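You operate a simulated robot arm through the tools that you are given. There is no shell and no other tool. Be economical: measure what you need, move in short steps, check, and stop when the job is done.

The job below is to be done with a simulated two-armed robot. You get a single attempt, and the scene is never put back.

## Task
Prime the blue booster pump from the clear cup and start it.
Fine: open the Outlet valve, ease the Bleed knob, open the Priming valve till water shows at the drip tray; close Priming and tighten Bleed before you press Start; the cup's green lid stays on; the filter corner's other valves stay. Where these are worked on the way, their far stop is far enough and under half their travel is too little: bleed knob.
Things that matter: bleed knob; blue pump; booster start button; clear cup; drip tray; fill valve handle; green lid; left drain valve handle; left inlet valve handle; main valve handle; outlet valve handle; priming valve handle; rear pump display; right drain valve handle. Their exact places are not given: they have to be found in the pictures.

It is judged by the outcome, as a careful person would: the job done as asked, and still so three seconds after it is handed in. It fails if anything else is knocked over, pushed out of place, dropped, spilled or broken. A push-on lid holds only when it is set on centred and level and pressed home; a screw cap is set on level and turned clockwise until tight.

## Robot
Two 7-joint arms with two-finger parallel grippers on one trunk, on a base that drives. Base frame: it is fixed to the floor where the robot stands at the start and does not move with it; the origin is under the middle of the robot, x ahead of it, y to its left, z up; the surface under the hand at the start is at about z = 780. Lengths are in mm, angles in rad, forces in N, time in s.
The left shoulder is at the start at [34, 182, 1221], the right one opposite. With the tool pointing down near the work surface each hand reaches from about 100 to 680 mm from the robot's upright axis, wherever it stands, measured 20 degrees to its own side. Places, roughly: bleed knob [300, -300, 800]; blue pump [400, -200, 900]; booster start button [100, -1400, 900]; clear cup [400, -400, 1000]; drip tray [300, -300, 800]; fill valve handle [1100, 0, 800]; left drain valve handle [900, -500, 700]; left inlet valve handle [600, -500, 900]; main valve handle [300, -1100, 900]; outlet valve handle [500, 0, 900]; priming valve handle [300, -300, 1000]; rear pump display [100, -1300, 800]; right drain valve handle [1100, -200, 700]; right inlet valve handle [700, -200, 900]; side loop valve handle [600, -1400, 700]; waste valve handle [-100, -1900, 800]. Payload 3.91 kg a hand.
The TCP of each hand is the grasp point between the finger pads, 30 mm short of the fingertips. In the tool frame z runs along the fingers and y along their closing line. The gripper opens to 110 mm. The fingers are 20 mm wide and 10 mm thick; the gripper's body (48 by 112 mm) begins 55 mm behind the TCP.
Orientation is that of the tool frame in the base frame, as a unit quaternion [x, y, z, w]. With the fingers straight down and closing along the base's y, the tool's x points along the base's -x, its y along +y and its z along -z.

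## Interface
- The arms move only by the tool play_rows. It takes "left_series", "right_series" or both (then of equal length, played together; a hand with none holds still); each is a list of rows, each a list of 7 numbers: the shift along the base's x, y, z in mm, then the turn, a rotation vector about the base's x, y, z in rad, then the gripper command, from -1 (fully open) to 1 (shut), values between in proportion. In form: [[dx, dy, dz, ax, ay, az, hand], ...]. A call has 1 to 20 rows; each row shifts and turns the commanded pose from where the row before left it. A row lasts 0.2 s, in which the tool goes at most 50 mm and 0.15 rad; a call with a longer step from one row to the next is refused whole, and so is a gripper value outside its range. Where a pose cannot be reached the arm comes as near as it can. A force on the tool above 40 N (or 10 N above the force at the start of the call, whichever is more), or a blocked arm, ends the call early, and 0.2 s more pass. Each finger travels about 72 mm/s and halts on what it meets, pressing with about 41 N; the grip force reading is that of the motor and also rises with nothing between the fingers. The clock runs only during rows and for 0.2 s after the last one: add rows that do not move to give the fingers time. It gives the time, the measured TCP pose, the force on the tool (base axes), the opening and the grip force at its end, in the units of the frame above (readings bear some noise), with the torque about the TCP (base axes, N m) and any sound that the robot's microphone picked up, and new pictures: "views" is both (left out), scene, wrist or none (wrist: the cameras of the hands that moved).
- Cameras (640 x 400 px; columns grow to the right, rows downward): "scene" is now at [125.8, -44.3, 1399.3]; the picture's right is [-0.55, -0.84, 0.00], its down [-0.63, 0.42, -0.65] and it looks along [0.54, -0.36, -0.76] (base axes); focal length 258 px, centre (320, 200). "left" rides on the left gripper at [72, -17, -103] in its tool frame; the picture's right is [0.23, 0.97, 0.00], its down [-0.76, 0.18, -0.62] and it looks along [-0.61, 0.14, 0.78] (tool axes); focal length 222 px, centre (320, 200). "right" rides on the right gripper at [72, 17, -103] in its tool frame; the picture's right is [-0.23, 0.97, 0.00], its down [-0.76, -0.18, -0.62] and it looks along [-0.61, -0.14, 0.78] (tool axes); focal length 222 px, centre (320, 200).
- lift_body(by): slides the trunk up (or, below 0, down) by that many mm; the arms and the scene camera ride with it, the base frame stays. It gives what a move gives, with no picture.
- steer(legs): drives the robot by 1 to 6 legs, each [ahead, left, turn to the left] in mm, mm and rad, along the robot's own axes; the way and the turn of a leg run together, so that a leg with both is an arc; at most 1500 mm and 3.142 rad a leg. The arms and the cameras ride along, it lands a little off, and it stops where it bumps. It gives what a move gives, and a new picture of the scene camera.
- pan_tilt(pan, tilt): turns the head with the scene camera to pan (to the left, within 1.396 rad either way) and tilt (down, from -0.506 to 1.204), counted from straight ahead of the robot. It gives what a move gives, and a new picture of the scene camera.
- point_at(camera, pixels): for up to 12 pixels [column, row] of the newest picture of that camera ("zoom" is the newest enlarged one), the place [x, y, z] in the base frame of the surface seen there, good to about 2 mm. It takes no simulated time.
- close_up(camera, box): a new picture of the part [left, top, right, bottom] of that camera's present view, enlarged. It takes no simulated time.
- sign_off(): hands the job in; it is judged then, once.

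Keep the steps short. Do not move on a guess: measure, check each grasp and each placing, and mend mistakes. In all there are 80 turns and 260 pictures (those below and enlarged ones count). Leave the grippers open and the arms clear of the work at the hand-in unless told otherwise, and finish with a single line.

The tools are called after "Call:" by a JSON object that holds its "name" and its "arguments". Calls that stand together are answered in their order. play_rows: Moves the arms, as the interface text tells. Its arguments: {"type":"object","properties":{"left_series":{"type":"array"},"right_series":{"type":"array"},"views":{"type":"string","enum":["both","scene","wrist","none"]}},"required":[]} The other tools are called the same way: lift_body (by) slides the trunk up or down; steer (legs) drives the base; pan_tilt (pan, tilt) turns the head that bears the scene camera; point_at (camera, pixels) gives the place of the surface under pixels of a picture; close_up (camera, box) takes an enlarged picture of a part of a camera's view; sign_off () hands the job in.

At the start:

```text
time_s: 0.0
left_position: [425.4, -79.5, 1098.3]
left_tool_rot: [0.0, 1.0, 0.001, 0.0]
left_wrist_force: [-0.5, 0.0, -0.7]
left_ft_torque: [0.04, 0.0, -0.03]
left_finger_gap: 109.9
left_grip_force: 0.1
right_position: [310.8, -367.6, 1144.8]
right_tool_rot: [0.0, 1.0, -0.001, 0.0]
right_wrist_force: [-0.1, -0.6, 0.6]
right_ft_torque: [0.0, 0.0, 0.01]
right_finger_gap: 109.8
right_grip_force: 0.0
trunk travel left (down, up): [-475.0, 39.0]
robot x, y, heading: [-3.0, 3.9, -0.001]
head pan, tilt: [-0.581, 0.862]
```

scene: 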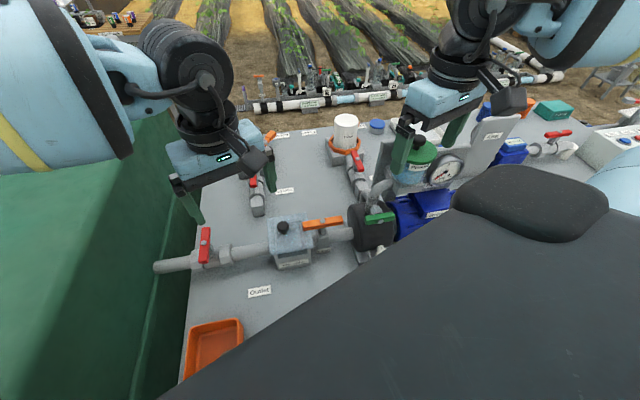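
right: 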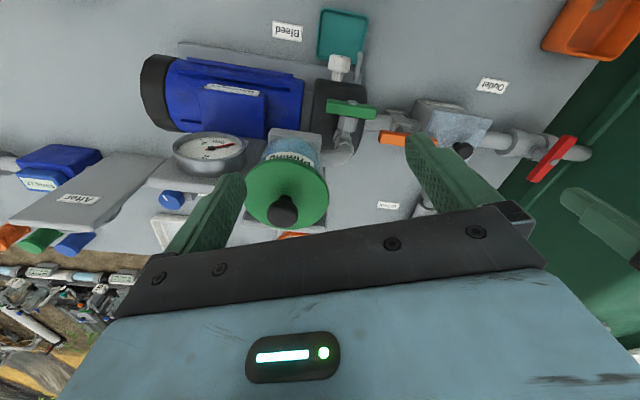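
left: 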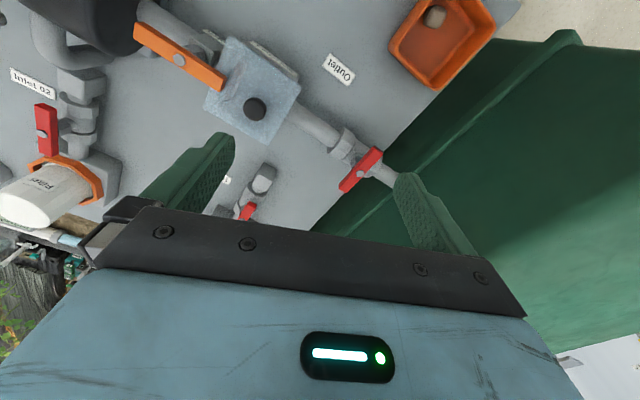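

I see the pump bench with red, orange and green handles. I'll enlarge the views before measuring.

Call:
{"name": "close_up", "arguments": {"camera": "scene", "box": [150, 100, 400, 300]}}

Call:
{"name": "close_up", "arguments": {"camera": "right", "box": [130, 0, 450, 230]}}

Call:
{"name": "close_up", "arguments": {"camera": "scene", "box": [340, 80, 640, 260]}}

Call:
{"name": "close_up", "arguments": {"camera": "left", "box": [0, 0, 500, 220]}}

```text
2.00 times, centred on (275, 200) of scene
```

zoom: 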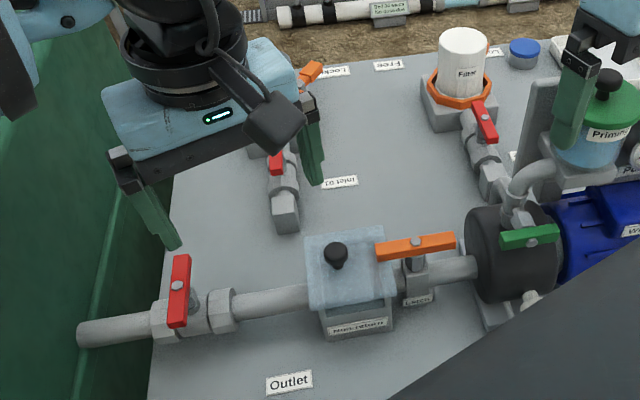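

```text
1.74 times, centred on (290, 115) of right
```

zoom: 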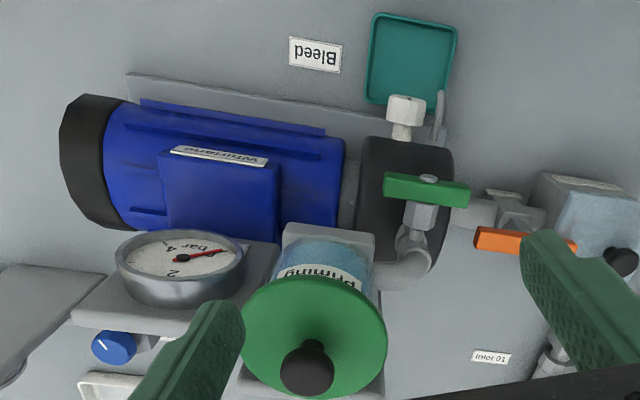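

```text
2.13 times, centred on (490, 170) of scene
```

zoom: 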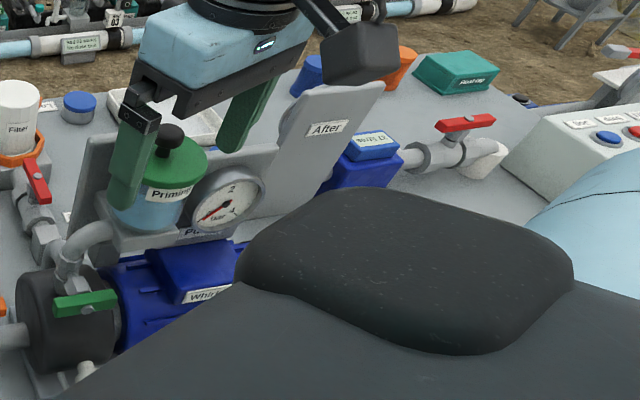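

```text
1.28 times, centred on (250, 110) of left
```

zoom: 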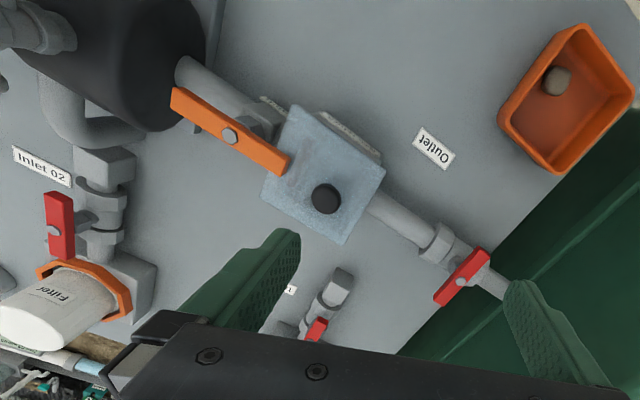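

Outlet looks like the red handle across the pipe, Priming the green one, Bleed the white knob beside the teal tray. I'll measure them.

Call:
{"name": "point_at", "arguments": {"camera": "scene", "pixels": [[207, 230], [203, 260], [206, 243], [367, 218], [393, 214], [380, 217], [305, 225], [340, 221], [259, 292], [215, 335], [185, 264], [260, 250]]}}

Call:
{"name": "point_at", "arguments": {"camera": "right", "pixels": [[333, 62], [334, 75], [343, 30], [287, 30], [330, 106], [372, 111], [350, 104], [352, 130], [286, 212], [346, 72], [358, 70], [340, 150]]}}

Call:
{"name": "close_up", "arguments": {"camera": "right", "box": [280, 0, 420, 170]}}

Call:
{"name": "point_at", "arguments": {"camera": "left", "pixels": [[345, 186], [375, 154], [360, 170], [340, 138], [385, 176], [330, 130], [255, 108], [427, 50]]}}

```text
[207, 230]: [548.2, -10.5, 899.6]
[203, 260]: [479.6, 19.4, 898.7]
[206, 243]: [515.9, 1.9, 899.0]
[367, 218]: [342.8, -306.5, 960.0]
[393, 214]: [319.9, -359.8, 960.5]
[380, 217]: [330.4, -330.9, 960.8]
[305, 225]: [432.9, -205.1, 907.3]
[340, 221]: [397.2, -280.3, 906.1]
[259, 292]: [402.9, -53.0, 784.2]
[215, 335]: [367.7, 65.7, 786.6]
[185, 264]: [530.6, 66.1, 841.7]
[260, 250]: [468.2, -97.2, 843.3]
```

```text
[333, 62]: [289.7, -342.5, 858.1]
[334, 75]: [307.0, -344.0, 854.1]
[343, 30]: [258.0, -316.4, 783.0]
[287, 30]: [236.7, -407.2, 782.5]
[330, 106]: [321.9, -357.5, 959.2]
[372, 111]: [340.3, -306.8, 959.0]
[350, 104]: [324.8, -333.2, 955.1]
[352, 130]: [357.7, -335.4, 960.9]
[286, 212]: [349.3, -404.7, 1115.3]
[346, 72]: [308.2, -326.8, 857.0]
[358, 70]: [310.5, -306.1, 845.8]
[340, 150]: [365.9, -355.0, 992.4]
```

```text
2.35 times, centred on (350, 85) of right
```

zoom: 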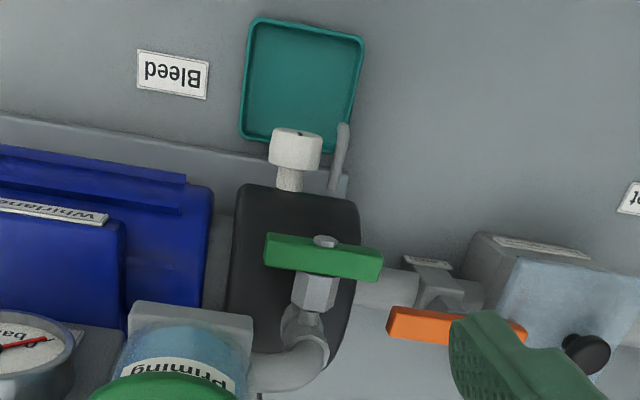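

```text
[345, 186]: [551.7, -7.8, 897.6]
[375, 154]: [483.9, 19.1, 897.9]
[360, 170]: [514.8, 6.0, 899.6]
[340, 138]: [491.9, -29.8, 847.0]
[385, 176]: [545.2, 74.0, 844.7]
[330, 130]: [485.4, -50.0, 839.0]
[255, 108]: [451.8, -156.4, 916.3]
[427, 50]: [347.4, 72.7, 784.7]
```

The outlet handle runs (548,-10)–(480,19) at z≈899, across its pipe, so it is shut. I'll move the left hand above it, yawed to match.

Call:
{"name": "play_rows", "arguments": {"left_series": [[22.5, 20.7, -20, 0, 0, -0.1025, -0.5], [22.5, 20.7, -20, 0, 0, -0.1025, -0.5], [22.5, 20.7, -20, 0, 0, -0.1025, -0.5], [22.5, 20.7, -20, 0, 0, -0.1025, -0.5], [0, 0, 0, 0, 0, 0, -0.5]]}}

```text
time_s: 1.2
left_position: [510.7, 1.6, 1016.8]
left_tool_rot: [0.204, 0.979, 0.0, 0.0]
left_wrist_force: [-0.4, -0.8, -0.3]
left_ft_torque: [0.03, 0.0, 0.01]
left_finger_gap: 82.6
left_grip_force: 0.0
right_position: [310.7, -368.5, 1145.0]
right_tool_rot: [0.0, 1.0, 0.0, 0.001]
right_wrist_force: [-0.8, 0.8, 0.5]
right_ft_torque: [-0.01, 0.01, 0.02]
right_finger_gap: 109.9
right_grip_force: 0.1
trunk travel left (down, up): [-475.0, 39.0]
robot x, y, heading: [0.6, 0.2, 0.004]
head pan, tilt: [-0.581, 0.862]
```

scene: 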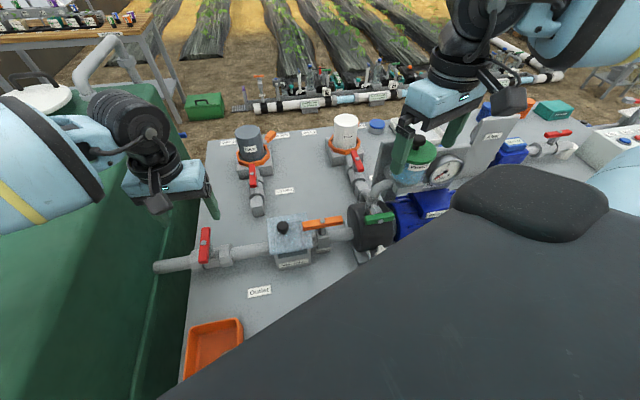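
left: 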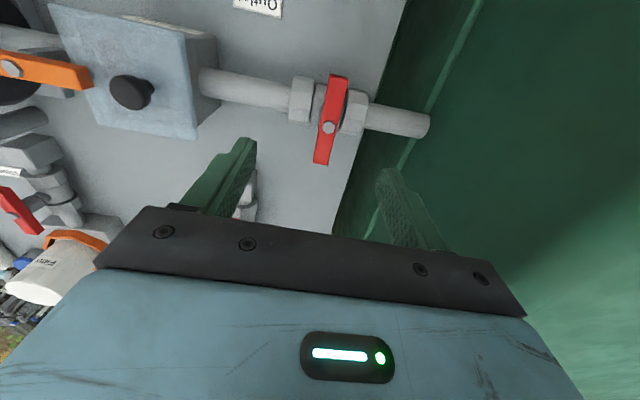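

The wrist view shows the handle at (338,76)–(322,163), pivot near (328,127). I'll enlarge it to look for the stop and measure.

Call:
{"name": "close_up", "arguments": {"camera": "left", "box": [270, 60, 390, 180]}}

Call:
{"name": "point_at", "arguments": {"camera": "left", "pixels": [[328, 127], [337, 78], [322, 161], [322, 118], [340, 120], [299, 95], [353, 112], [317, 120]]}}

Call:
{"name": "close_up", "arguments": {"camera": "scene", "box": [160, 215, 250, 285]}}

```text
3.33 times, centred on (330, 120) of left
```

zoom: 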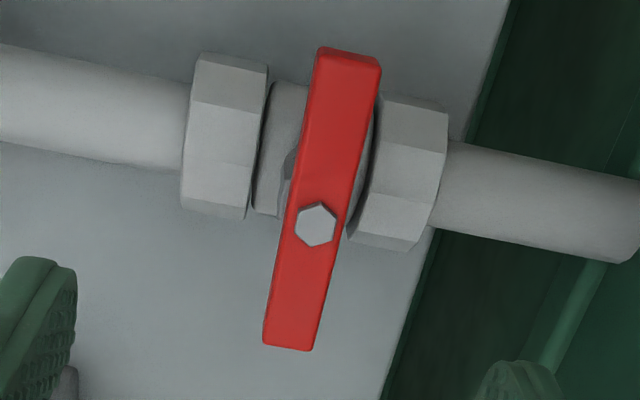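

```text
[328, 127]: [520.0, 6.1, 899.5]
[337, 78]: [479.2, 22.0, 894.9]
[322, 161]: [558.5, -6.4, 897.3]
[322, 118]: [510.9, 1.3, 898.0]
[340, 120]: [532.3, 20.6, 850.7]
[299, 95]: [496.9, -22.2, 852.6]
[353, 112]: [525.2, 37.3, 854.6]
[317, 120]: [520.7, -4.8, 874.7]
```

```text
5.71 times, centred on (205, 250) of scene
```

zoom: 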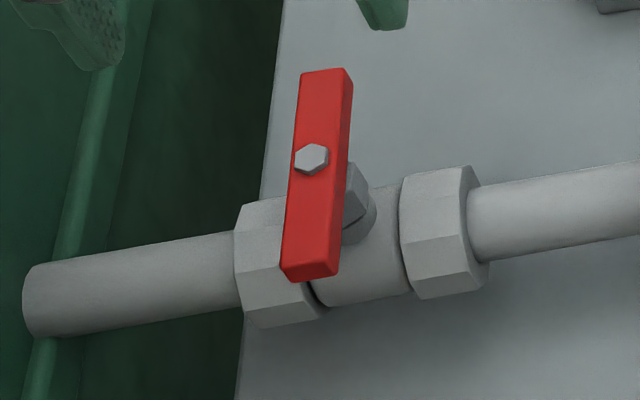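

Pivot is at (520,5,899), with clearance to the nuts at z≈855. I'll lower to TCP z≈902 and close.

Call:
{"name": "play_rows", "arguments": {"left_series": [[8, 3, -35, 0, 0, 0.03, -0.5], [0, 0, -40, 0, 0, 0, -0.5], [0, 0, -39, 0, 0, 0, -0.5], [0, 0, 0, 0, 0, 0, 0], [0, 0, 0, 0, 0, 0, 0.5], [0, 0, 0, 0, 0, 0, 1], [0, 0, 0, 0, 0, 0, 1]]}}

```text
time_s: 2.8
left_position: [523.9, 6.2, 903.0]
left_tool_rot: [0.188, 0.982, 0.001, 0.001]
left_wrist_force: [1.4, 6.7, 1.0]
left_ft_torque: [0.23, -0.05, -0.04]
left_finger_gap: 21.7
left_grip_force: 44.3
right_position: [311.7, -367.1, 1145.0]
right_tool_rot: [-0.001, 1.0, 0.0, 0.0]
right_wrist_force: [0.7, 0.7, 0.2]
right_ft_torque: [-0.02, 0.02, 0.0]
right_finger_gap: 110.1
right_grip_force: 0.0
trunk travel left (down, up): [-475.0, 39.0]
robot x, y, heading: [-2.9, -1.5, 0.001]
head pan, tilt: [-0.581, 0.862]
```

scene: 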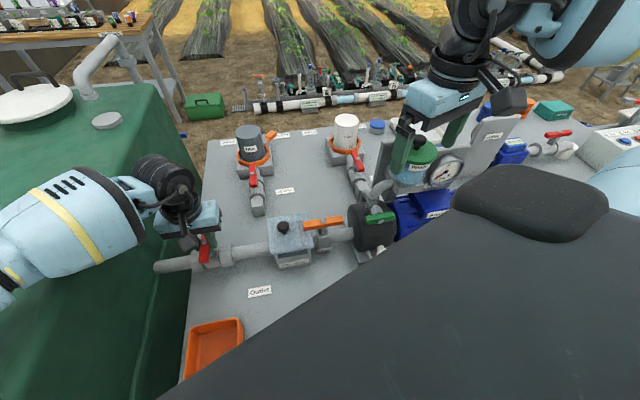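
left: 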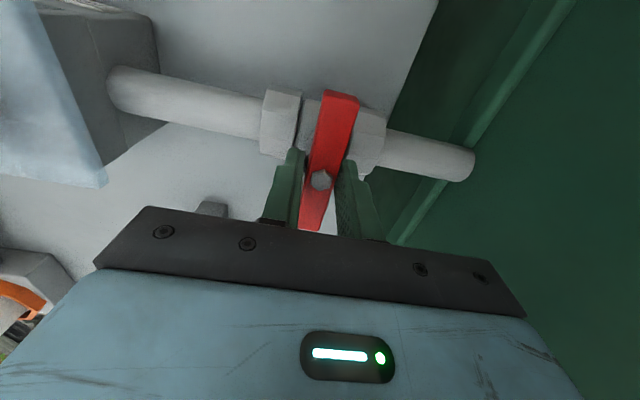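

It's gripped (21.7 mm gap). I'll try a small turn counter-clockwise and read the torque.

Call:
{"name": "play_rows", "arguments": {"left_series": [[0, 0, 0, 0, 0, 0.08, 1], [0, 0, 0, 0, 0, 0.08, 1], [0, 0, 0, 0, 0, 0.08, 1], [0, 0, 0, 0, 0, 0, 1]], "views": "wrist"}}

```text
time_s: 3.8
left_position: [523.5, 8.4, 904.5]
left_tool_rot: [0.069, 0.998, 0.0, -0.001]
left_wrist_force: [1.3, 8.1, -8.8]
left_ft_torque: [0.06, -1.36, -0.04]
left_finger_gap: 21.9
left_grip_force: 45.2
right_position: [312.1, -367.2, 1144.1]
right_tool_rot: [0.0, 1.0, 0.0, 0.001]
right_wrist_force: [-0.6, 0.2, 0.0]
right_ft_torque: [0.0, 0.02, -0.02]
right_finger_gap: 109.9
right_grip_force: 0.0
trunk travel left (down, up): [-475.0, 39.0]
robot x, y, heading: [-1.9, 0.3, -0.0]
head pan, tilt: [-0.581, 0.862]
```

left: 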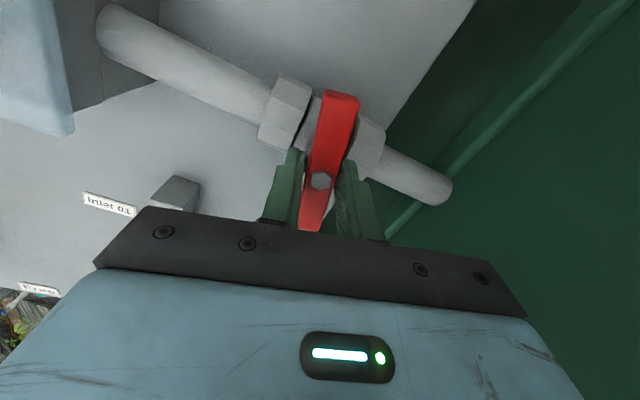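

The handle turns freely with the hand. I'll continue to about 90 degrees in total.

Call:
{"name": "play_rows", "arguments": {"left_series": [[0, -0.5, 0, 0, 0, 0.1, 1], [0, -0.5, 0, 0, 0, 0.1, 1], [0, -0.5, 0, 0, 0, 0.1, 1], [0, -0.5, 0, 0, 0, 0.1, 1], [0, 0, 0, 0, 0, 0.1, 1], [0, 0, 0, 0, 0, 0.1, 1], [0, 0, 0, 0, 0, 0.1, 1], [0, 0, 0, 0, 0, 0.1, 1], [0, 0, 0, 0, 0, 0.1, 1], [0, 0, 0, 0, 0, 0.1, 1], [0, 0, 0, 0, 0, 0.1, 1], [0, 0, 0, 0, 0, 0.1, 1], [0, 0, 0, 0, 0, 0.1, 1], [0, 0, 0, 0, 0, 0, 1]]}}

```text
time_s: 6.8
left_position: [522.3, 11.6, 904.1]
left_tool_rot: [-0.551, 0.835, 0.004, 0.0]
left_wrist_force: [-14.8, 37.3, -3.1]
left_ft_torque: [0.1, 0.46, -0.06]
left_finger_gap: 21.8
left_grip_force: 45.4
right_position: [309.3, -363.9, 1146.8]
right_tool_rot: [-0.001, 1.0, -0.002, 0.001]
right_wrist_force: [0.3, -0.6, 0.2]
right_ft_torque: [-0.02, 0.02, -0.04]
right_finger_gap: 110.1
right_grip_force: 0.1
trunk travel left (down, up): [-475.0, 39.0]
robot x, y, heading: [-3.3, -1.0, -0.0]
head pan, tilt: [-0.581, 0.862]
```

scene: 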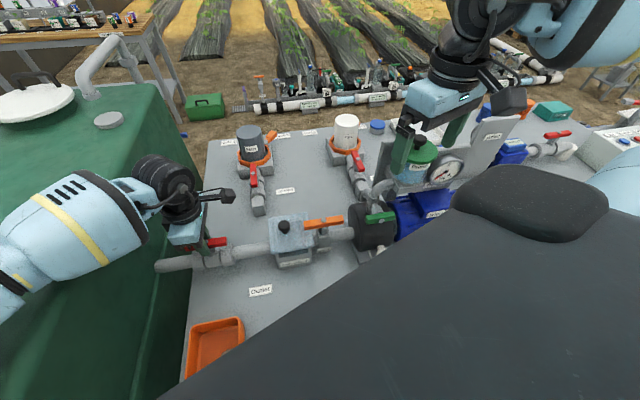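
left: 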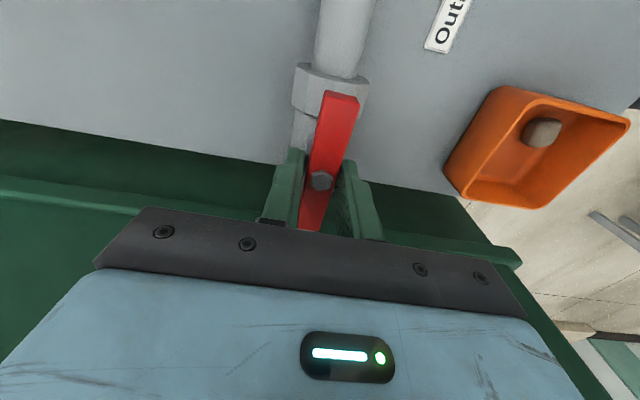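

The handle is now nearly along the pipe. I'll relieve the side force, add a slight turn to the stop, then open and rise.

Call:
{"name": "play_rows", "arguments": {"left_series": [[0, 2, 0, 0, 0, 0.04, 1], [0, 1, 0, 0, 0, 0.04, 1], [0, 0, 0, 0, 0, 0, 1]], "views": "none"}}

Call:
{"name": "play_rows", "arguments": {"left_series": [[0, 0, 0, 0, 0, 0, 0], [0, 0, 0, 0, 0, 0, -0.5], [0, 0, 0, 0, 0, 0, -0.5], [0, 0, 40, 0, 0, 0, -0.5], [0, 0, 40, 0, 0, 0, -0.5], [0, 0, 40, 0, 0, 0, -0.5], [-20, 40, 20, 0, 0, -0.1, -0.5], [-20, 40, 0, 0, 0, -0.1, -0.5], [0, 0, 0, 0, 0, 0, -0.5]]}}

```text
time_s: 7.6
left_position: [520.4, 10.3, 904.0]
left_tool_rot: [-0.581, 0.814, 0.003, 0.0]
left_wrist_force: [-16.1, 28.5, -4.5]
left_ft_torque: [1.13, 0.16, -0.89]
left_finger_gap: 22.1
left_grip_force: 45.0
right_position: [308.6, -364.2, 1146.7]
right_tool_rot: [0.0, 1.0, -0.001, 0.001]
right_wrist_force: [-0.3, 0.6, -0.3]
right_ft_torque: [0.01, 0.03, -0.01]
right_finger_gap: 109.9
right_grip_force: 0.1
trunk travel left (down, up): [-475.0, 39.0]
robot x, y, heading: [3.5, 1.0, 0.003]
head pan, tilt: [-0.581, 0.862]
```

```text
time_s: 9.6
left_position: [482.6, 85.6, 1045.4]
left_tool_rot: [-0.496, 0.868, 0.0, -0.001]
left_wrist_force: [0.5, 1.0, 0.3]
left_ft_torque: [0.01, -0.01, 0.0]
left_finger_gap: 82.7
left_grip_force: 0.1
right_position: [311.0, -369.3, 1144.8]
right_tool_rot: [0.001, 1.0, 0.0, -0.001]
right_wrist_force: [0.1, -0.5, 0.9]
right_ft_torque: [-0.01, -0.02, 0.02]
right_finger_gap: 109.6
right_grip_force: 0.1
trunk travel left (down, up): [-475.0, 39.0]
robot x, y, heading: [0.9, 0.8, -0.001]
head pan, tilt: [-0.581, 0.862]
```

scene: 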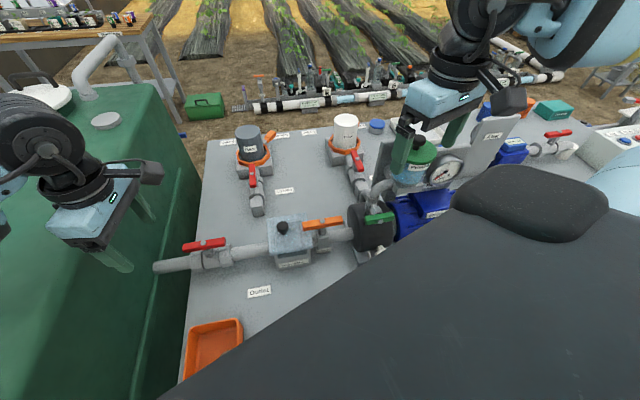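
left: 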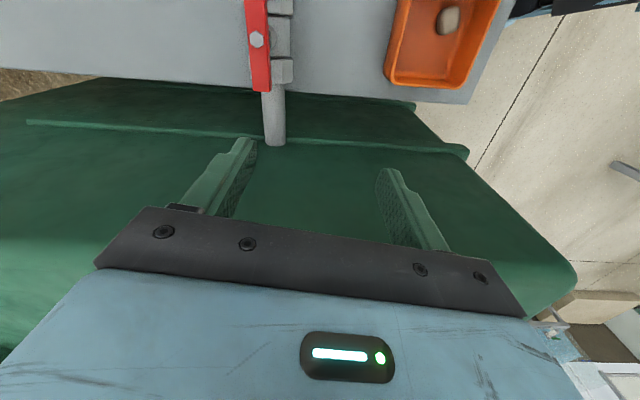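

Outlet is open, with the handle along the pipe and at its stop. Next the Bleed knob: I'll enlarge and measure its shape and axis.

Call:
{"name": "close_up", "arguments": {"camera": "right", "box": [310, 40, 380, 120]}}

Call:
{"name": "point_at", "arguments": {"camera": "zoom", "pixels": [[200, 110], [320, 100], [260, 60], [300, 140], [230, 180], [250, 220], [340, 190], [300, 195], [390, 110], [380, 170], [250, 100], [200, 140]]}}

```text
5.00 times, centred on (345, 80) of right
```

zoom: 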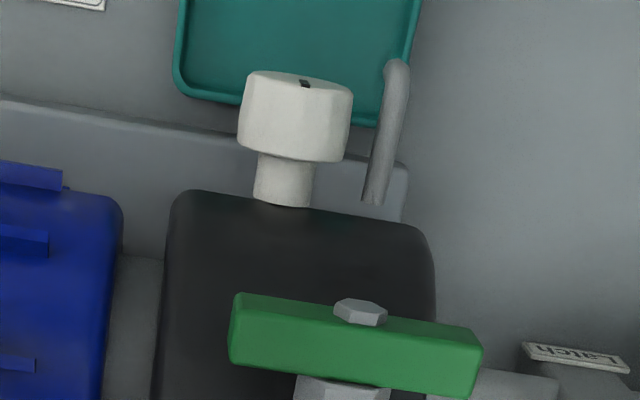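

```text
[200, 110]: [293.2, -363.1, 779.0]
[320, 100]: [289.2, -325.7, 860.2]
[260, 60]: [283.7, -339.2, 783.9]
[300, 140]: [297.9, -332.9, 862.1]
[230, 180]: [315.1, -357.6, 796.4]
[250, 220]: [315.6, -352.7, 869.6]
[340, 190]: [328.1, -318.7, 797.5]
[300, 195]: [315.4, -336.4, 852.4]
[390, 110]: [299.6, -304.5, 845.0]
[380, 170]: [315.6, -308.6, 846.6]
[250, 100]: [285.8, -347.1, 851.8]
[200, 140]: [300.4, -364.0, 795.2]
```

The handle by the pump's far side is "Latch". The Bleed knob has its axis horizontal toward the robot, at about (298,-335,845), with a spout close on its left. It needs a frontal approach. I'll raise both hands first, then back off and square up to the bench.

Call:
{"name": "play_rows", "arguments": {"left_series": [[0, 0, 30, 0, 0, 0, -0.5], [-20, 0, 30, 0, 0, 0, -0.5], [-40, 0, 20, 0, 0, 0, -0.5], [-40, 0, 0, 0, 0, 0, -0.5]], "right_series": [[0, 0, 40, 0, 0, 0, -1], [0, 0, 40, 0, 0, 0, -1], [0, 0, 40, 0, 0, 0, -1], [-10, 0, 20, 0, 0, 0, -1]], "views": "none"}}

Call:
{"name": "steer", "arguments": {"legs": [[-120, 0, 0], [0, 0, -0.4]]}}

Call:
{"name": "pan_tilt", "arguments": {"pan": -0.25, "tilt": 0.9}}

```text
time_s: 10.6
left_position: [380.4, 89.2, 1128.0]
left_tool_rot: [-0.498, 0.867, -0.001, 0.0]
left_wrist_force: [0.2, 0.5, -0.2]
left_ft_torque: [0.01, -0.03, 0.04]
left_finger_gap: 82.5
left_grip_force: 0.0
right_position: [300.2, -369.4, 1284.1]
right_tool_rot: [0.0, 1.0, 0.0, 0.0]
right_wrist_force: [-0.6, 0.8, 0.7]
right_ft_torque: [0.0, -0.02, -0.02]
right_finger_gap: 109.9
right_grip_force: 0.1
trunk travel left (down, up): [-475.0, 39.0]
robot x, y, heading: [0.3, 2.0, 0.003]
head pan, tilt: [-0.581, 0.862]
```

```text
time_s: 13.1
left_position: [266.1, -68.2, 1127.5]
left_tool_rot: [-0.312, 0.95, 0.0, 0.0]
left_wrist_force: [-0.4, -0.3, -0.2]
left_ft_torque: [-0.02, -0.02, 0.0]
left_finger_gap: 82.6
left_grip_force: 0.2
right_position: [11.4, -457.4, 1283.7]
right_tool_rot: [0.201, 0.979, -0.001, 0.0]
right_wrist_force: [-0.9, 0.2, 0.6]
right_ft_torque: [-0.01, 0.0, 0.03]
right_finger_gap: 109.8
right_grip_force: 0.1
trunk travel left (down, up): [-475.0, 39.0]
robot x, y, heading: [-120.7, -1.5, -0.4]
head pan, tilt: [-0.581, 0.862]
```

scene: 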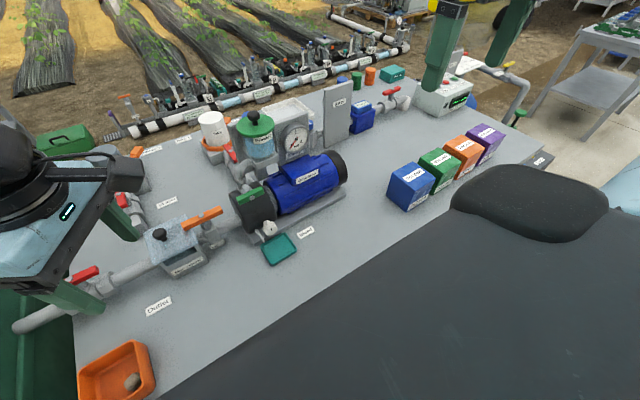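

```text
time_s: 13.9
left_position: [267.3, -68.5, 1126.8]
left_tool_rot: [-0.312, 0.95, 0.001, 0.0]
left_wrist_force: [-0.5, -0.1, 0.0]
left_ft_torque: [0.02, -0.02, 0.0]
left_finger_gap: 82.7
left_grip_force: 0.1
right_position: [11.9, -459.3, 1283.0]
right_tool_rot: [0.201, 0.98, 0.0, 0.0]
right_wrist_force: [0.1, 0.1, 0.0]
right_ft_torque: [0.02, -0.01, 0.0]
right_finger_gap: 110.0
right_grip_force: 0.1
trunk travel left (down, up): [-475.0, 39.0]
robot x, y, heading: [-115.5, 2.3, -0.409]
head pan, tilt: [-0.25, 0.901]
```

scene: 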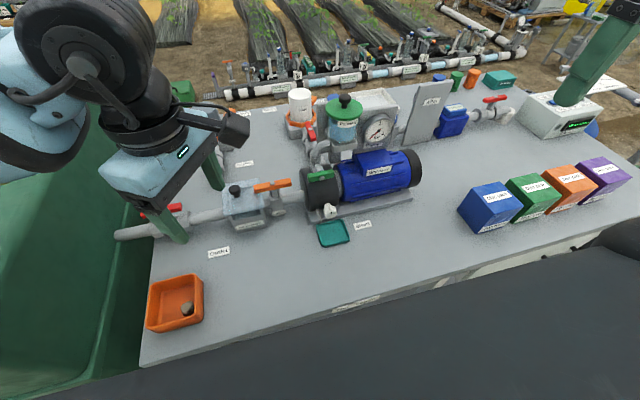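

Now the scene view shows the tray, knob and spout clearly. I'll enlarge and measure.

Call:
{"name": "close_up", "arguments": {"camera": "scene", "box": [295, 160, 385, 250]}}

Call:
{"name": "point_at", "arguments": {"camera": "scene", "pixels": [[332, 209], [329, 213], [333, 215], [320, 225], [348, 240], [333, 234], [320, 245], [360, 298], [330, 204], [321, 213], [240, 275], [370, 225]]}}

```text
4.44 times, centred on (340, 205) of scene
```

zoom: 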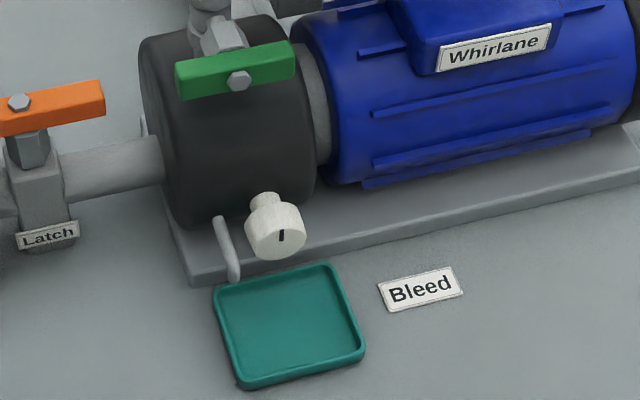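

```text
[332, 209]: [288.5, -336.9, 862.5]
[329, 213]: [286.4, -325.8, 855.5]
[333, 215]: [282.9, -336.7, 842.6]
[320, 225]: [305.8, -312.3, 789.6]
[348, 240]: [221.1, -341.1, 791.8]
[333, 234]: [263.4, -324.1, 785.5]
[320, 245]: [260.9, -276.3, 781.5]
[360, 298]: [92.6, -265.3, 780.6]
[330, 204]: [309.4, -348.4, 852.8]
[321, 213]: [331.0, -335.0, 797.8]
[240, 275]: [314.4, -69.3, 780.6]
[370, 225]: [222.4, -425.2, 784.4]
```

I'll measure the knob face and spout from the enlarged picture.

Call:
{"name": "point_at", "arguments": {"camera": "zoom", "pixels": [[281, 236], [262, 240], [298, 230], [280, 253], [275, 215], [252, 225], [221, 222], [232, 270], [262, 200], [238, 75], [355, 350], [230, 380]]}}

```text
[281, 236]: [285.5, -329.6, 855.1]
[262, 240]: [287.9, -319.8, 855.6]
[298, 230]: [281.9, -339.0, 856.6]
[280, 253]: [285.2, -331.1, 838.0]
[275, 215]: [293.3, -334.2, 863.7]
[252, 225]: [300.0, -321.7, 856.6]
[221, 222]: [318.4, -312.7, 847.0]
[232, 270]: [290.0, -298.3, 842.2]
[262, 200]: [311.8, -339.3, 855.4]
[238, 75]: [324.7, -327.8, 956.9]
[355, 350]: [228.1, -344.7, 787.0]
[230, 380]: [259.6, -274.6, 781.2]
```

Knob face centre is about (285,-330,848), radius ≈16. The spout is only ~9 mm to its left, so the fingers must grip top and bottom, pointing forward. I'll back off 100 mm for room, then swing the right hand to point forward, still well away from everything.

Call:
{"name": "steer", "arguments": {"legs": [[-100, 0, 0]]}}

Call:
{"name": "play_rows", "arguments": {"left_series": [[2, 5, 4, 0, 0, 0, -0.5], [2, 5, 4, 0, 0, 0, -0.5], [2, 5, 4, 0, 0, 0, -0.5], [2, 5, 4, 0, 0, 0, -0.5], [2, 5, 4, 0, 0, 0, -0.5], [2, 5, 4, 0, 0, 0, -0.5], [2, 5, 4, 0, 0, 0, -0.5], [2, 5, 4, 0, 0, 0, -0.5], [2, 5, 4, 0, 0, 0, -0.5], [2, 5, 4, 0, 0, 0, -0.5], [2, 5, 4, 0, 0, 0, -0.5], [2, 5, 4, 0, 0, 0, -0.5], [2, 5, 4, 0, 0, 0, -0.5], [2, 5, 4, 0, 0, 0, -0.5], [2, 5, 4, 0, 0, 0, -0.5], [0, 0, 0, 0, 0, 0, -0.5]], "right_series": [[13, 10, -18, -0.1058, -0.0425, 0.0806, -0.2], [13, 10, -18, -0.1058, -0.0425, 0.0806, -0.2], [13, 10, -18, -0.1058, -0.0425, 0.0806, -0.2], [13, 10, -18, -0.1058, -0.0425, 0.0806, -0.2], [13, 10, -18, -0.1058, -0.0425, 0.0806, -0.2], [13, 10, -18, -0.1058, -0.0425, 0.0806, -0.2], [13, 10, -18, -0.1058, -0.0425, 0.0806, -0.2], [13, 10, -18, -0.1058, -0.0425, 0.0806, -0.2], [13, 10, -18, -0.1058, -0.0425, 0.0806, -0.2], [13, 10, -18, -0.1058, -0.0425, 0.0806, -0.2], [13, 10, -18, -0.1058, -0.0425, 0.0806, -0.2], [13, 10, -18, -0.1058, -0.0425, 0.0806, -0.2], [13, 10, -18, -0.1058, -0.0425, 0.0806, -0.2], [13, 10, -18, -0.1058, -0.0425, 0.0806, -0.2], [13, 10, -18, -0.1058, -0.0425, 0.0806, -0.2], [0, 0, 0, 0.05, 0.125, 0.03, -0.2]]}}

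```text
time_s: 15.0
left_position: [176.9, -30.1, 1127.2]
left_tool_rot: [-0.312, 0.95, 0.0, 0.001]
left_wrist_force: [-0.7, 0.4, 0.5]
left_ft_torque: [-0.01, 0.0, 0.01]
left_finger_gap: 82.8
left_grip_force: 0.1
right_position: [-78.0, -419.0, 1282.6]
right_tool_rot: [0.201, 0.98, 0.0, 0.0]
right_wrist_force: [0.6, -0.2, 0.3]
right_ft_torque: [-0.02, -0.02, 0.05]
right_finger_gap: 109.9
right_grip_force: 0.0
trunk travel left (down, up): [-475.0, 39.0]
robot x, y, heading: [-214.0, 38.6, -0.403]
head pan, tilt: [-0.25, 0.901]
```

scene: 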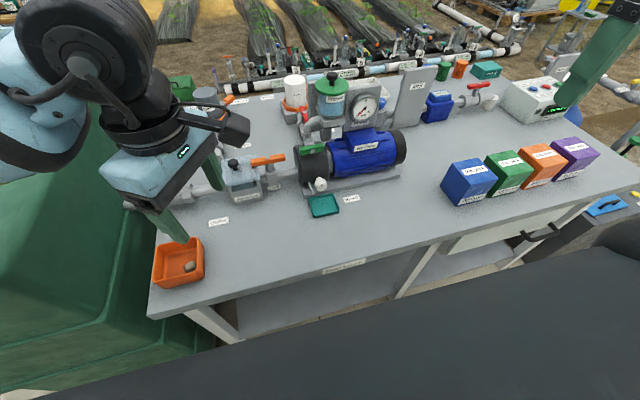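

```text
time_s: 18.4
left_position: [206.1, 45.6, 1188.6]
left_tool_rot: [-0.313, 0.95, 0.0, 0.0]
left_wrist_force: [-0.3, -0.8, -0.2]
left_ft_torque: [-0.03, -0.01, 0.01]
left_finger_gap: 82.5
left_grip_force: 0.1
right_position: [151.9, -285.0, 1227.5]
right_tool_rot: [-0.425, 0.622, -0.543, 0.371]
right_wrist_force: [-1.0, -0.4, -0.7]
right_ft_torque: [0.01, -0.02, -0.03]
right_finger_gap: 66.0
right_grip_force: 0.1
right hand out of reach, approached as far as the arm can: row 6, 7, 8, 9, 12, 13, 14, 15
trunk travel left (down, up): [-475.0, 39.0]
robot x, y, heading: [-211.2, 37.1, -0.403]
head pan, tilt: [-0.25, 0.901]
```

scene: 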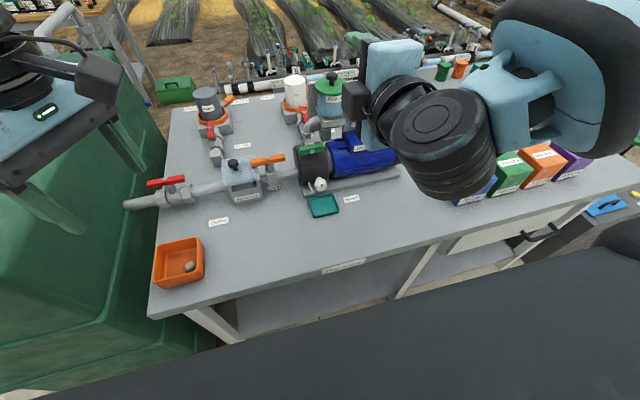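
right: 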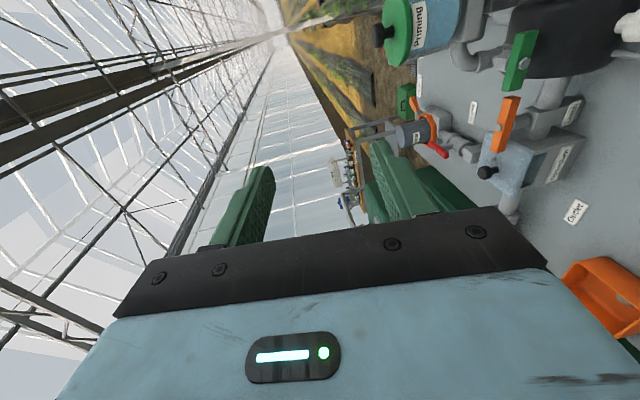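
left: 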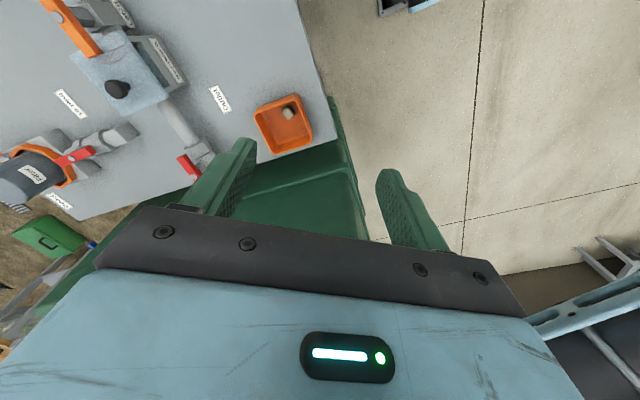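

Orientation is as wanted (pointing forward, camera to the right), but the hand stayed at z≈1227. I'll try going down in clear air in front of the bench gear.

Call:
{"name": "play_rows", "arguments": {"right_series": [[0, 0, -30, 0, 0, 0, -0.2], [0, 0, -30, 0, 0, 0, -0.2], [0, 0, -30, 0, 0, 0, -0.2], [0, 0, -30, 0, 0, 0, -0.2]], "views": "scene"}}

```text
time_s: 19.4
left_position: [207.4, 44.4, 1187.2]
left_tool_rot: [-0.312, 0.95, 0.001, 0.0]
left_wrist_force: [0.0, 0.5, -1.1]
left_ft_torque: [-0.01, 0.0, -0.05]
left_finger_gap: 82.4
left_grip_force: 0.0
right_position: [155.3, -289.2, 1187.9]
right_tool_rot: [-0.424, 0.624, -0.542, 0.37]
right_wrist_force: [-0.4, 0.3, 0.8]
right_ft_torque: [-0.03, 0.0, 0.01]
right_finger_gap: 65.8
right_grip_force: 0.0
right hand out of reach, approached as far as the arm can: row 2, 3, 4
trunk travel left (down, up): [-475.0, 39.0]
robot x, y, heading: [-208.5, 36.0, -0.402]
head pan, tilt: [-0.25, 0.901]
```

scene: 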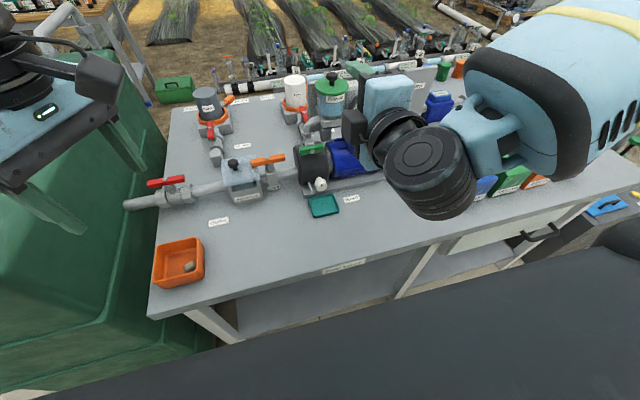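

The limit follows the shoulder height, so lowering the trunk would help. First I'll check where the right forearm is relative to the coloured boxes.

Call:
{"name": "point_at", "arguments": {"camera": "scene", "pixels": [[430, 190], [490, 140], [560, 60], [630, 20], [560, 170], [400, 100], [480, 185], [520, 172], [545, 155], [600, 255], [340, 265], [560, 130]]}}

Call:
{"name": "play_rows", "arguments": {"left_series": [[-20, 10, 40, 0, 0, 0, -0.5], [-20, 10, 40, 0, 0, 0, -0.5], [-20, 10, 40, 0, 0, 0, -0.5], [-20, 10, 40, 0, 0, 0, -0.5], [0, 0, 40, 0, 0, 0, -0.5]], "views": "none"}}

```text
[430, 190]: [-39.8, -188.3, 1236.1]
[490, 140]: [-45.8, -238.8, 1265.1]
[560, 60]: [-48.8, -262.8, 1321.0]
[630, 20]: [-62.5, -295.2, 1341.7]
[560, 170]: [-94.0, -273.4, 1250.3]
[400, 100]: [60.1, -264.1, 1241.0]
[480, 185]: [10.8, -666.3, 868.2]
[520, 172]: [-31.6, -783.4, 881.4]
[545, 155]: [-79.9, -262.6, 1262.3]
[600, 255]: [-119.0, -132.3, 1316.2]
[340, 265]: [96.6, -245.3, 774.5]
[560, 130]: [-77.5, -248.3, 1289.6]
```

```text
time_s: 20.5
left_position: [132.3, 86.1, 1357.2]
left_tool_rot: [-0.316, 0.949, 0.012, 0.003]
left_wrist_force: [4.6, -0.7, -20.4]
left_ft_torque: [1.2, -0.66, 0.32]
left_finger_gap: 82.4
left_grip_force: 0.2
right_position: [154.1, -290.7, 1189.3]
right_tool_rot: [-0.423, 0.623, -0.543, 0.371]
right_wrist_force: [-1.0, -0.6, 0.3]
right_ft_torque: [-0.03, 0.0, 0.01]
right_finger_gap: 66.0
right_grip_force: 0.1
trunk travel left (down, up): [-475.0, 39.0]
robot x, y, heading: [-208.1, 37.4, -0.407]
head pan, tilt: [-0.25, 0.901]
stopped in row 5 (left hand): the force on the tool passed its limit at 47 N (the readings are from after the stop); the commanded pose is now the measured one
```

The left hand touched something above (perhaps its own arm), so I'll ease it down. Then I'll lower the trunk in stages; the right forearm is on the robot's side of the bench edge.

Call:
{"name": "play_rows", "arguments": {"left_series": [[10, 0, -30, 0, 0, 0, -0.5], [10, 0, -10, 0, 0, 0, -0.5]], "views": "none"}}

Call:
{"name": "lift_body", "arguments": {"by": -160}}

Call:
{"name": "pan_tilt", "arguments": {"pan": -0.25, "tilt": 0.8}}

```text
time_s: 21.1
left_position: [150.9, 87.5, 1320.1]
left_tool_rot: [-0.315, 0.949, 0.009, 0.002]
left_wrist_force: [-0.4, 0.2, -0.5]
left_ft_torque: [0.01, 0.04, 0.0]
left_finger_gap: 82.5
left_grip_force: 0.1
right_position: [154.4, -291.4, 1188.7]
right_tool_rot: [-0.424, 0.623, -0.542, 0.371]
right_wrist_force: [0.0, -0.3, -0.7]
right_ft_torque: [-0.01, 0.01, 0.02]
right_finger_gap: 65.9
right_grip_force: 0.0
trunk travel left (down, up): [-475.0, 39.0]
robot x, y, heading: [-208.5, 35.4, -0.408]
head pan, tilt: [-0.25, 0.901]
```

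```text
time_s: 22.2
left_position: [159.5, 83.7, 1225.4]
left_tool_rot: [-0.325, 0.946, 0.02, -0.005]
left_wrist_force: [6.9, -5.3, -10.7]
left_ft_torque: [1.23, 0.12, 0.67]
left_finger_gap: 82.6
left_grip_force: 0.1
right_position: [171.0, -296.2, 1010.5]
right_tool_rot: [-0.456, 0.676, -0.477, 0.328]
right_wrist_force: [-0.3, 0.4, 0.5]
right_ft_torque: [0.02, -0.02, 0.01]
right_finger_gap: 66.0
right_grip_force: 0.0
trunk travel left (down, up): [-391.0, 123.0]
robot x, y, heading: [-209.2, 37.6, -0.409]
head pan, tilt: [-0.25, 0.901]
stopped: the force on the tool passed its limit at 48 N (the readings are from after the stop); the commanded pose is now the measured one
```

```text
time_s: 22.8
left_position: [158.8, 85.3, 1228.5]
left_tool_rot: [-0.323, 0.946, 0.018, -0.004]
left_wrist_force: [0.6, -0.2, 0.8]
left_ft_torque: [-0.02, -0.01, 0.04]
left_finger_gap: 82.6
left_grip_force: 0.1
right_position: [169.8, -296.2, 1011.4]
right_tool_rot: [-0.457, 0.675, -0.478, 0.328]
right_wrist_force: [-0.7, 0.5, -0.4]
right_ft_torque: [-0.01, 0.03, 0.02]
right_finger_gap: 65.9
right_grip_force: 0.0
trunk travel left (down, up): [-391.0, 123.0]
robot x, y, heading: [-208.8, 41.8, -0.406]
head pan, tilt: [-0.25, 0.799]
```

scene: 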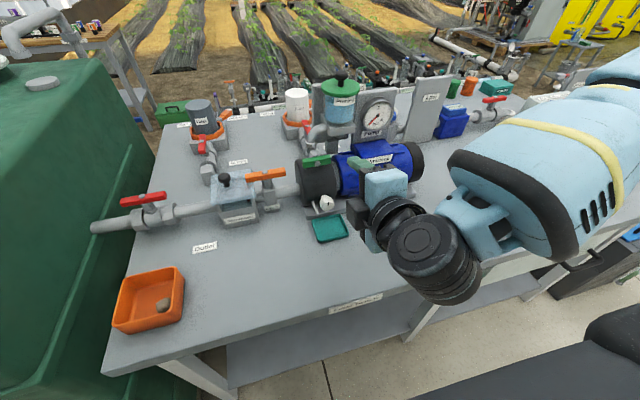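

The left hand folds too near the body. I'll move it forward into free air over the orange tray area, then lower the trunk further.

Call:
{"name": "play_rows", "arguments": {"left_series": [[25, -5, -10, 0, 0, 0, -0.5], [30, -5, -10, 0, 0, 0, -0.5], [30, 0, 0, 0, 0, 0, -0.5], [30, 0, 0, 0, 0, 0, -0.5]], "views": "none"}}

Call:
{"name": "lift_body", "arguments": {"by": -120}}

```text
time_s: 23.8
left_position: [276.6, 72.2, 1210.6]
left_tool_rot: [-0.323, 0.946, 0.019, -0.005]
left_wrist_force: [0.9, -0.5, 0.2]
left_ft_torque: [0.01, 0.02, 0.0]
left_finger_gap: 82.2
left_grip_force: 0.0
right_position: [170.8, -296.6, 1012.1]
right_tool_rot: [-0.456, 0.675, -0.478, 0.328]
right_wrist_force: [-0.7, -0.3, -0.3]
right_ft_torque: [0.03, -0.01, 0.01]
right_finger_gap: 65.8
right_grip_force: 0.1
trunk travel left (down, up): [-391.0, 123.0]
robot x, y, heading: [-208.3, 39.9, -0.404]
head pan, tilt: [-0.25, 0.799]
```

```text
time_s: 25.3
left_position: [272.2, 75.0, 1089.1]
left_tool_rot: [-0.323, 0.946, 0.018, -0.004]
left_wrist_force: [0.1, -0.1, 0.4]
left_ft_torque: [0.0, 0.05, 0.04]
left_finger_gap: 82.5
left_grip_force: 0.0
right_position: [171.6, -296.1, 847.8]
right_tool_rot: [-0.474, 0.704, -0.436, 0.301]
right_wrist_force: [0.3, 0.1, -0.5]
right_ft_torque: [0.03, 0.0, 0.03]
right_finger_gap: 66.2
right_grip_force: 0.2
trunk travel left (down, up): [-271.0, 243.0]
robot x, y, heading: [-207.1, 40.0, -0.404]
head pan, tilt: [-0.25, 0.799]
```

The right hand sank further than the trunk, to (172,-296,848), and pitched to ~26°. I'll look before moving anything.

Call:
{"name": "play_rows", "arguments": {"right_series": [[0, 0, 20, 0, 0, 0, -0.2], [0, 0, 20, 0, 0, 0, -0.2]]}}

```text
time_s: 25.9
left_position: [273.2, 75.6, 1090.7]
left_tool_rot: [-0.323, 0.946, 0.018, -0.005]
left_wrist_force: [0.7, -0.1, 0.5]
left_ft_torque: [0.01, 0.05, 0.02]
left_finger_gap: 82.6
left_grip_force: 0.1
right_position: [182.0, -300.1, 885.1]
right_tool_rot: [-0.474, 0.703, -0.436, 0.301]
right_wrist_force: [0.0, -1.4, 0.2]
right_ft_torque: [-0.01, -0.01, 0.02]
right_finger_gap: 66.1
right_grip_force: 0.1
right hand out of reach, approached as far as the arm can: row 1, 2
trunk travel left (down, up): [-271.0, 243.0]
robot x, y, heading: [-208.9, 37.0, -0.403]
head pan, tilt: [-0.25, 0.799]
```

scene: 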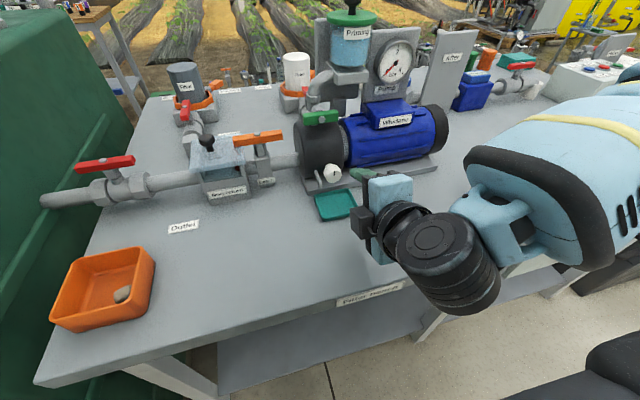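
right: 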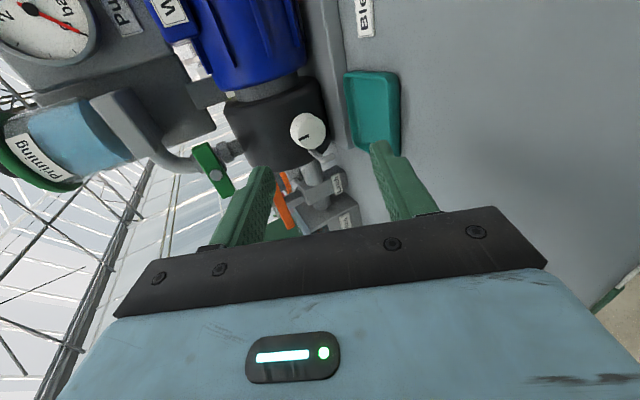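

The view is good, but the arm is cramped. I'll back the base 130 mm, then reach forward and level the pitch.

Call:
{"name": "steer", "arguments": {"legs": [[-130, 0, 0]]}}

Call:
{"name": "play_rows", "arguments": {"right_series": [[25, -10, 0, -0.04, -0.095, 0, -0.2], [25, -10, 0, -0.04, -0.095, 0, -0.2], [25, -10, 0, -0.04, -0.095, 0, -0.2], [25, -10, 0, 0, 0, 0, -0.2], [0, 0, 0, 0, 0, 0, -0.2]]}}

```text
time_s: 27.2
left_position: [155.0, 125.7, 1090.4]
left_tool_rot: [-0.324, 0.946, 0.019, -0.003]
left_wrist_force: [-0.4, -0.1, 1.0]
left_ft_torque: [0.02, -0.03, 0.0]
left_finger_gap: 82.2
left_grip_force: 0.1
right_position: [63.6, -249.6, 884.3]
right_tool_rot: [-0.474, 0.703, -0.436, 0.301]
right_wrist_force: [0.0, -0.1, 0.4]
right_ft_torque: [-0.01, -0.04, 0.03]
right_finger_gap: 66.0
right_grip_force: 0.1
trunk travel left (down, up): [-271.0, 243.0]
robot x, y, heading: [-330.8, 91.4, -0.408]
head pan, tilt: [-0.25, 0.799]
```

scene: 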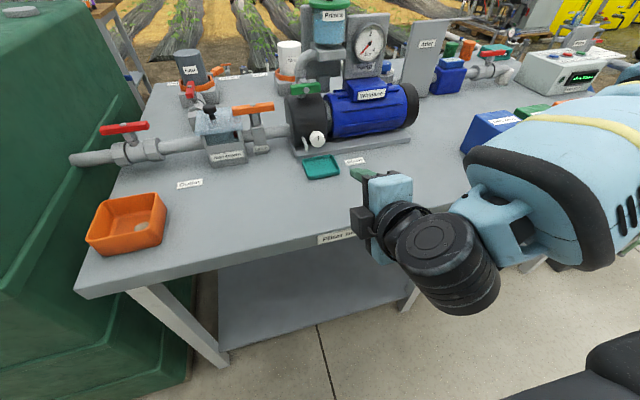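

```text
time_s: 28.4
left_position: [155.9, 125.5, 1090.1]
left_tool_rot: [-0.324, 0.946, 0.017, -0.004]
left_wrist_force: [0.3, -0.6, -0.1]
left_ft_torque: [0.0, 0.01, -0.01]
left_finger_gap: 82.4
left_grip_force: 0.1
right_position: [118.9, -281.7, 902.2]
right_tool_rot: [-0.452, 0.674, -0.483, 0.329]
right_wrist_force: [-0.6, 0.5, 0.5]
right_ft_torque: [-0.01, 0.02, 0.02]
right_finger_gap: 66.1
right_grip_force: 0.0
right hand out of reach, approached as far as the arm can: row 1, 2, 3
trunk travel left (down, up): [-271.0, 243.0]
robot x, y, heading: [-326.1, 91.4, -0.405]
head pan, tilt: [-0.25, 0.799]
```

scene: 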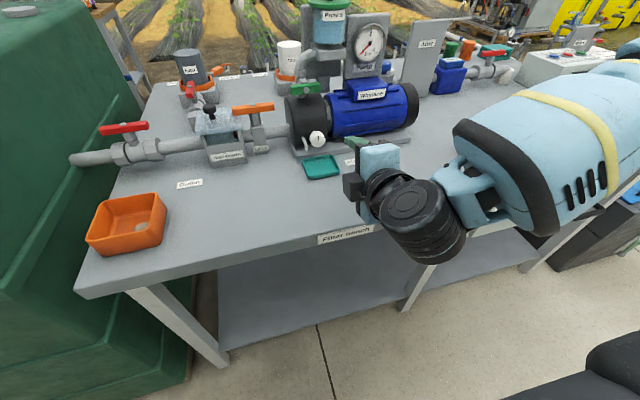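
right: 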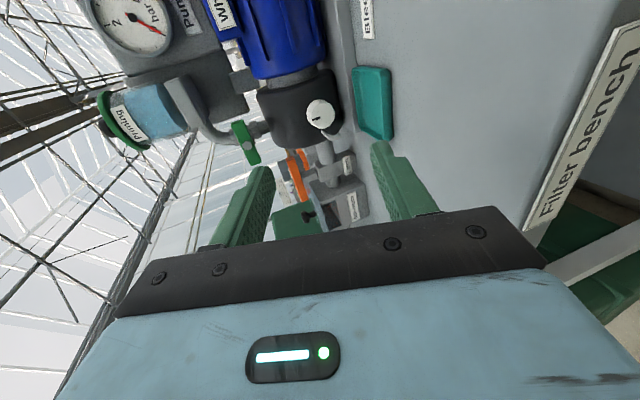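

Pitch is now ~18° and reach is improving as the arm extends. I'll move further forward while levelling.

Call:
{"name": "play_rows", "arguments": {"right_series": [[20, -6, -4, -0.025, -0.06, 0, -0.2], [20, -6, -4, -0.025, -0.06, 0, -0.2], [15, -3, -4, -0.015, -0.04, 0, -0.2], [0, 0, -4, 0, 0, 0, -0.2], [0, 0, 0, 0, 0, 0, -0.2]]}}

```text
time_s: 29.6
left_position: [155.9, 123.8, 1088.7]
left_tool_rot: [-0.324, 0.946, 0.018, -0.005]
left_wrist_force: [-0.3, 0.8, 0.2]
left_ft_torque: [-0.01, 0.02, -0.01]
left_finger_gap: 82.4
left_grip_force: 0.2
right_position: [127.2, -289.7, 932.5]
right_tool_rot: [-0.439, 0.659, -0.506, 0.342]
right_wrist_force: [0.4, 0.2, -0.9]
right_ft_torque: [-0.03, 0.01, 0.0]
right_finger_gap: 65.9
right_grip_force: 0.0
right hand out of reach, approached as far as the arm can: row 1, 2, 3, 4
trunk travel left (down, up): [-271.0, 243.0]
robot x, y, heading: [-323.2, 88.5, -0.405]
head pan, tilt: [-0.25, 0.799]
```

scene: 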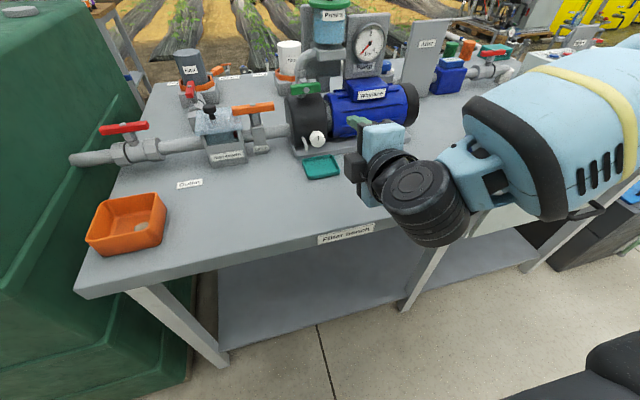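
right: 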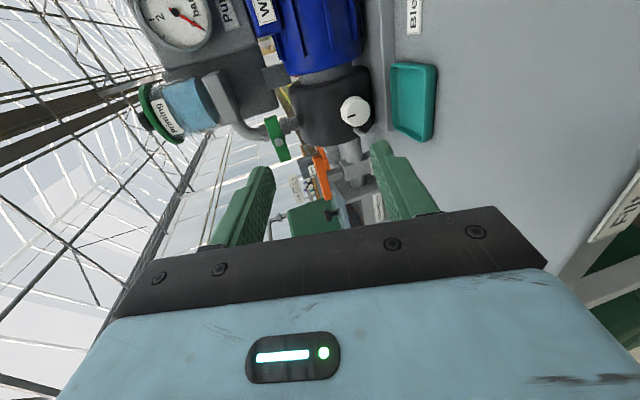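

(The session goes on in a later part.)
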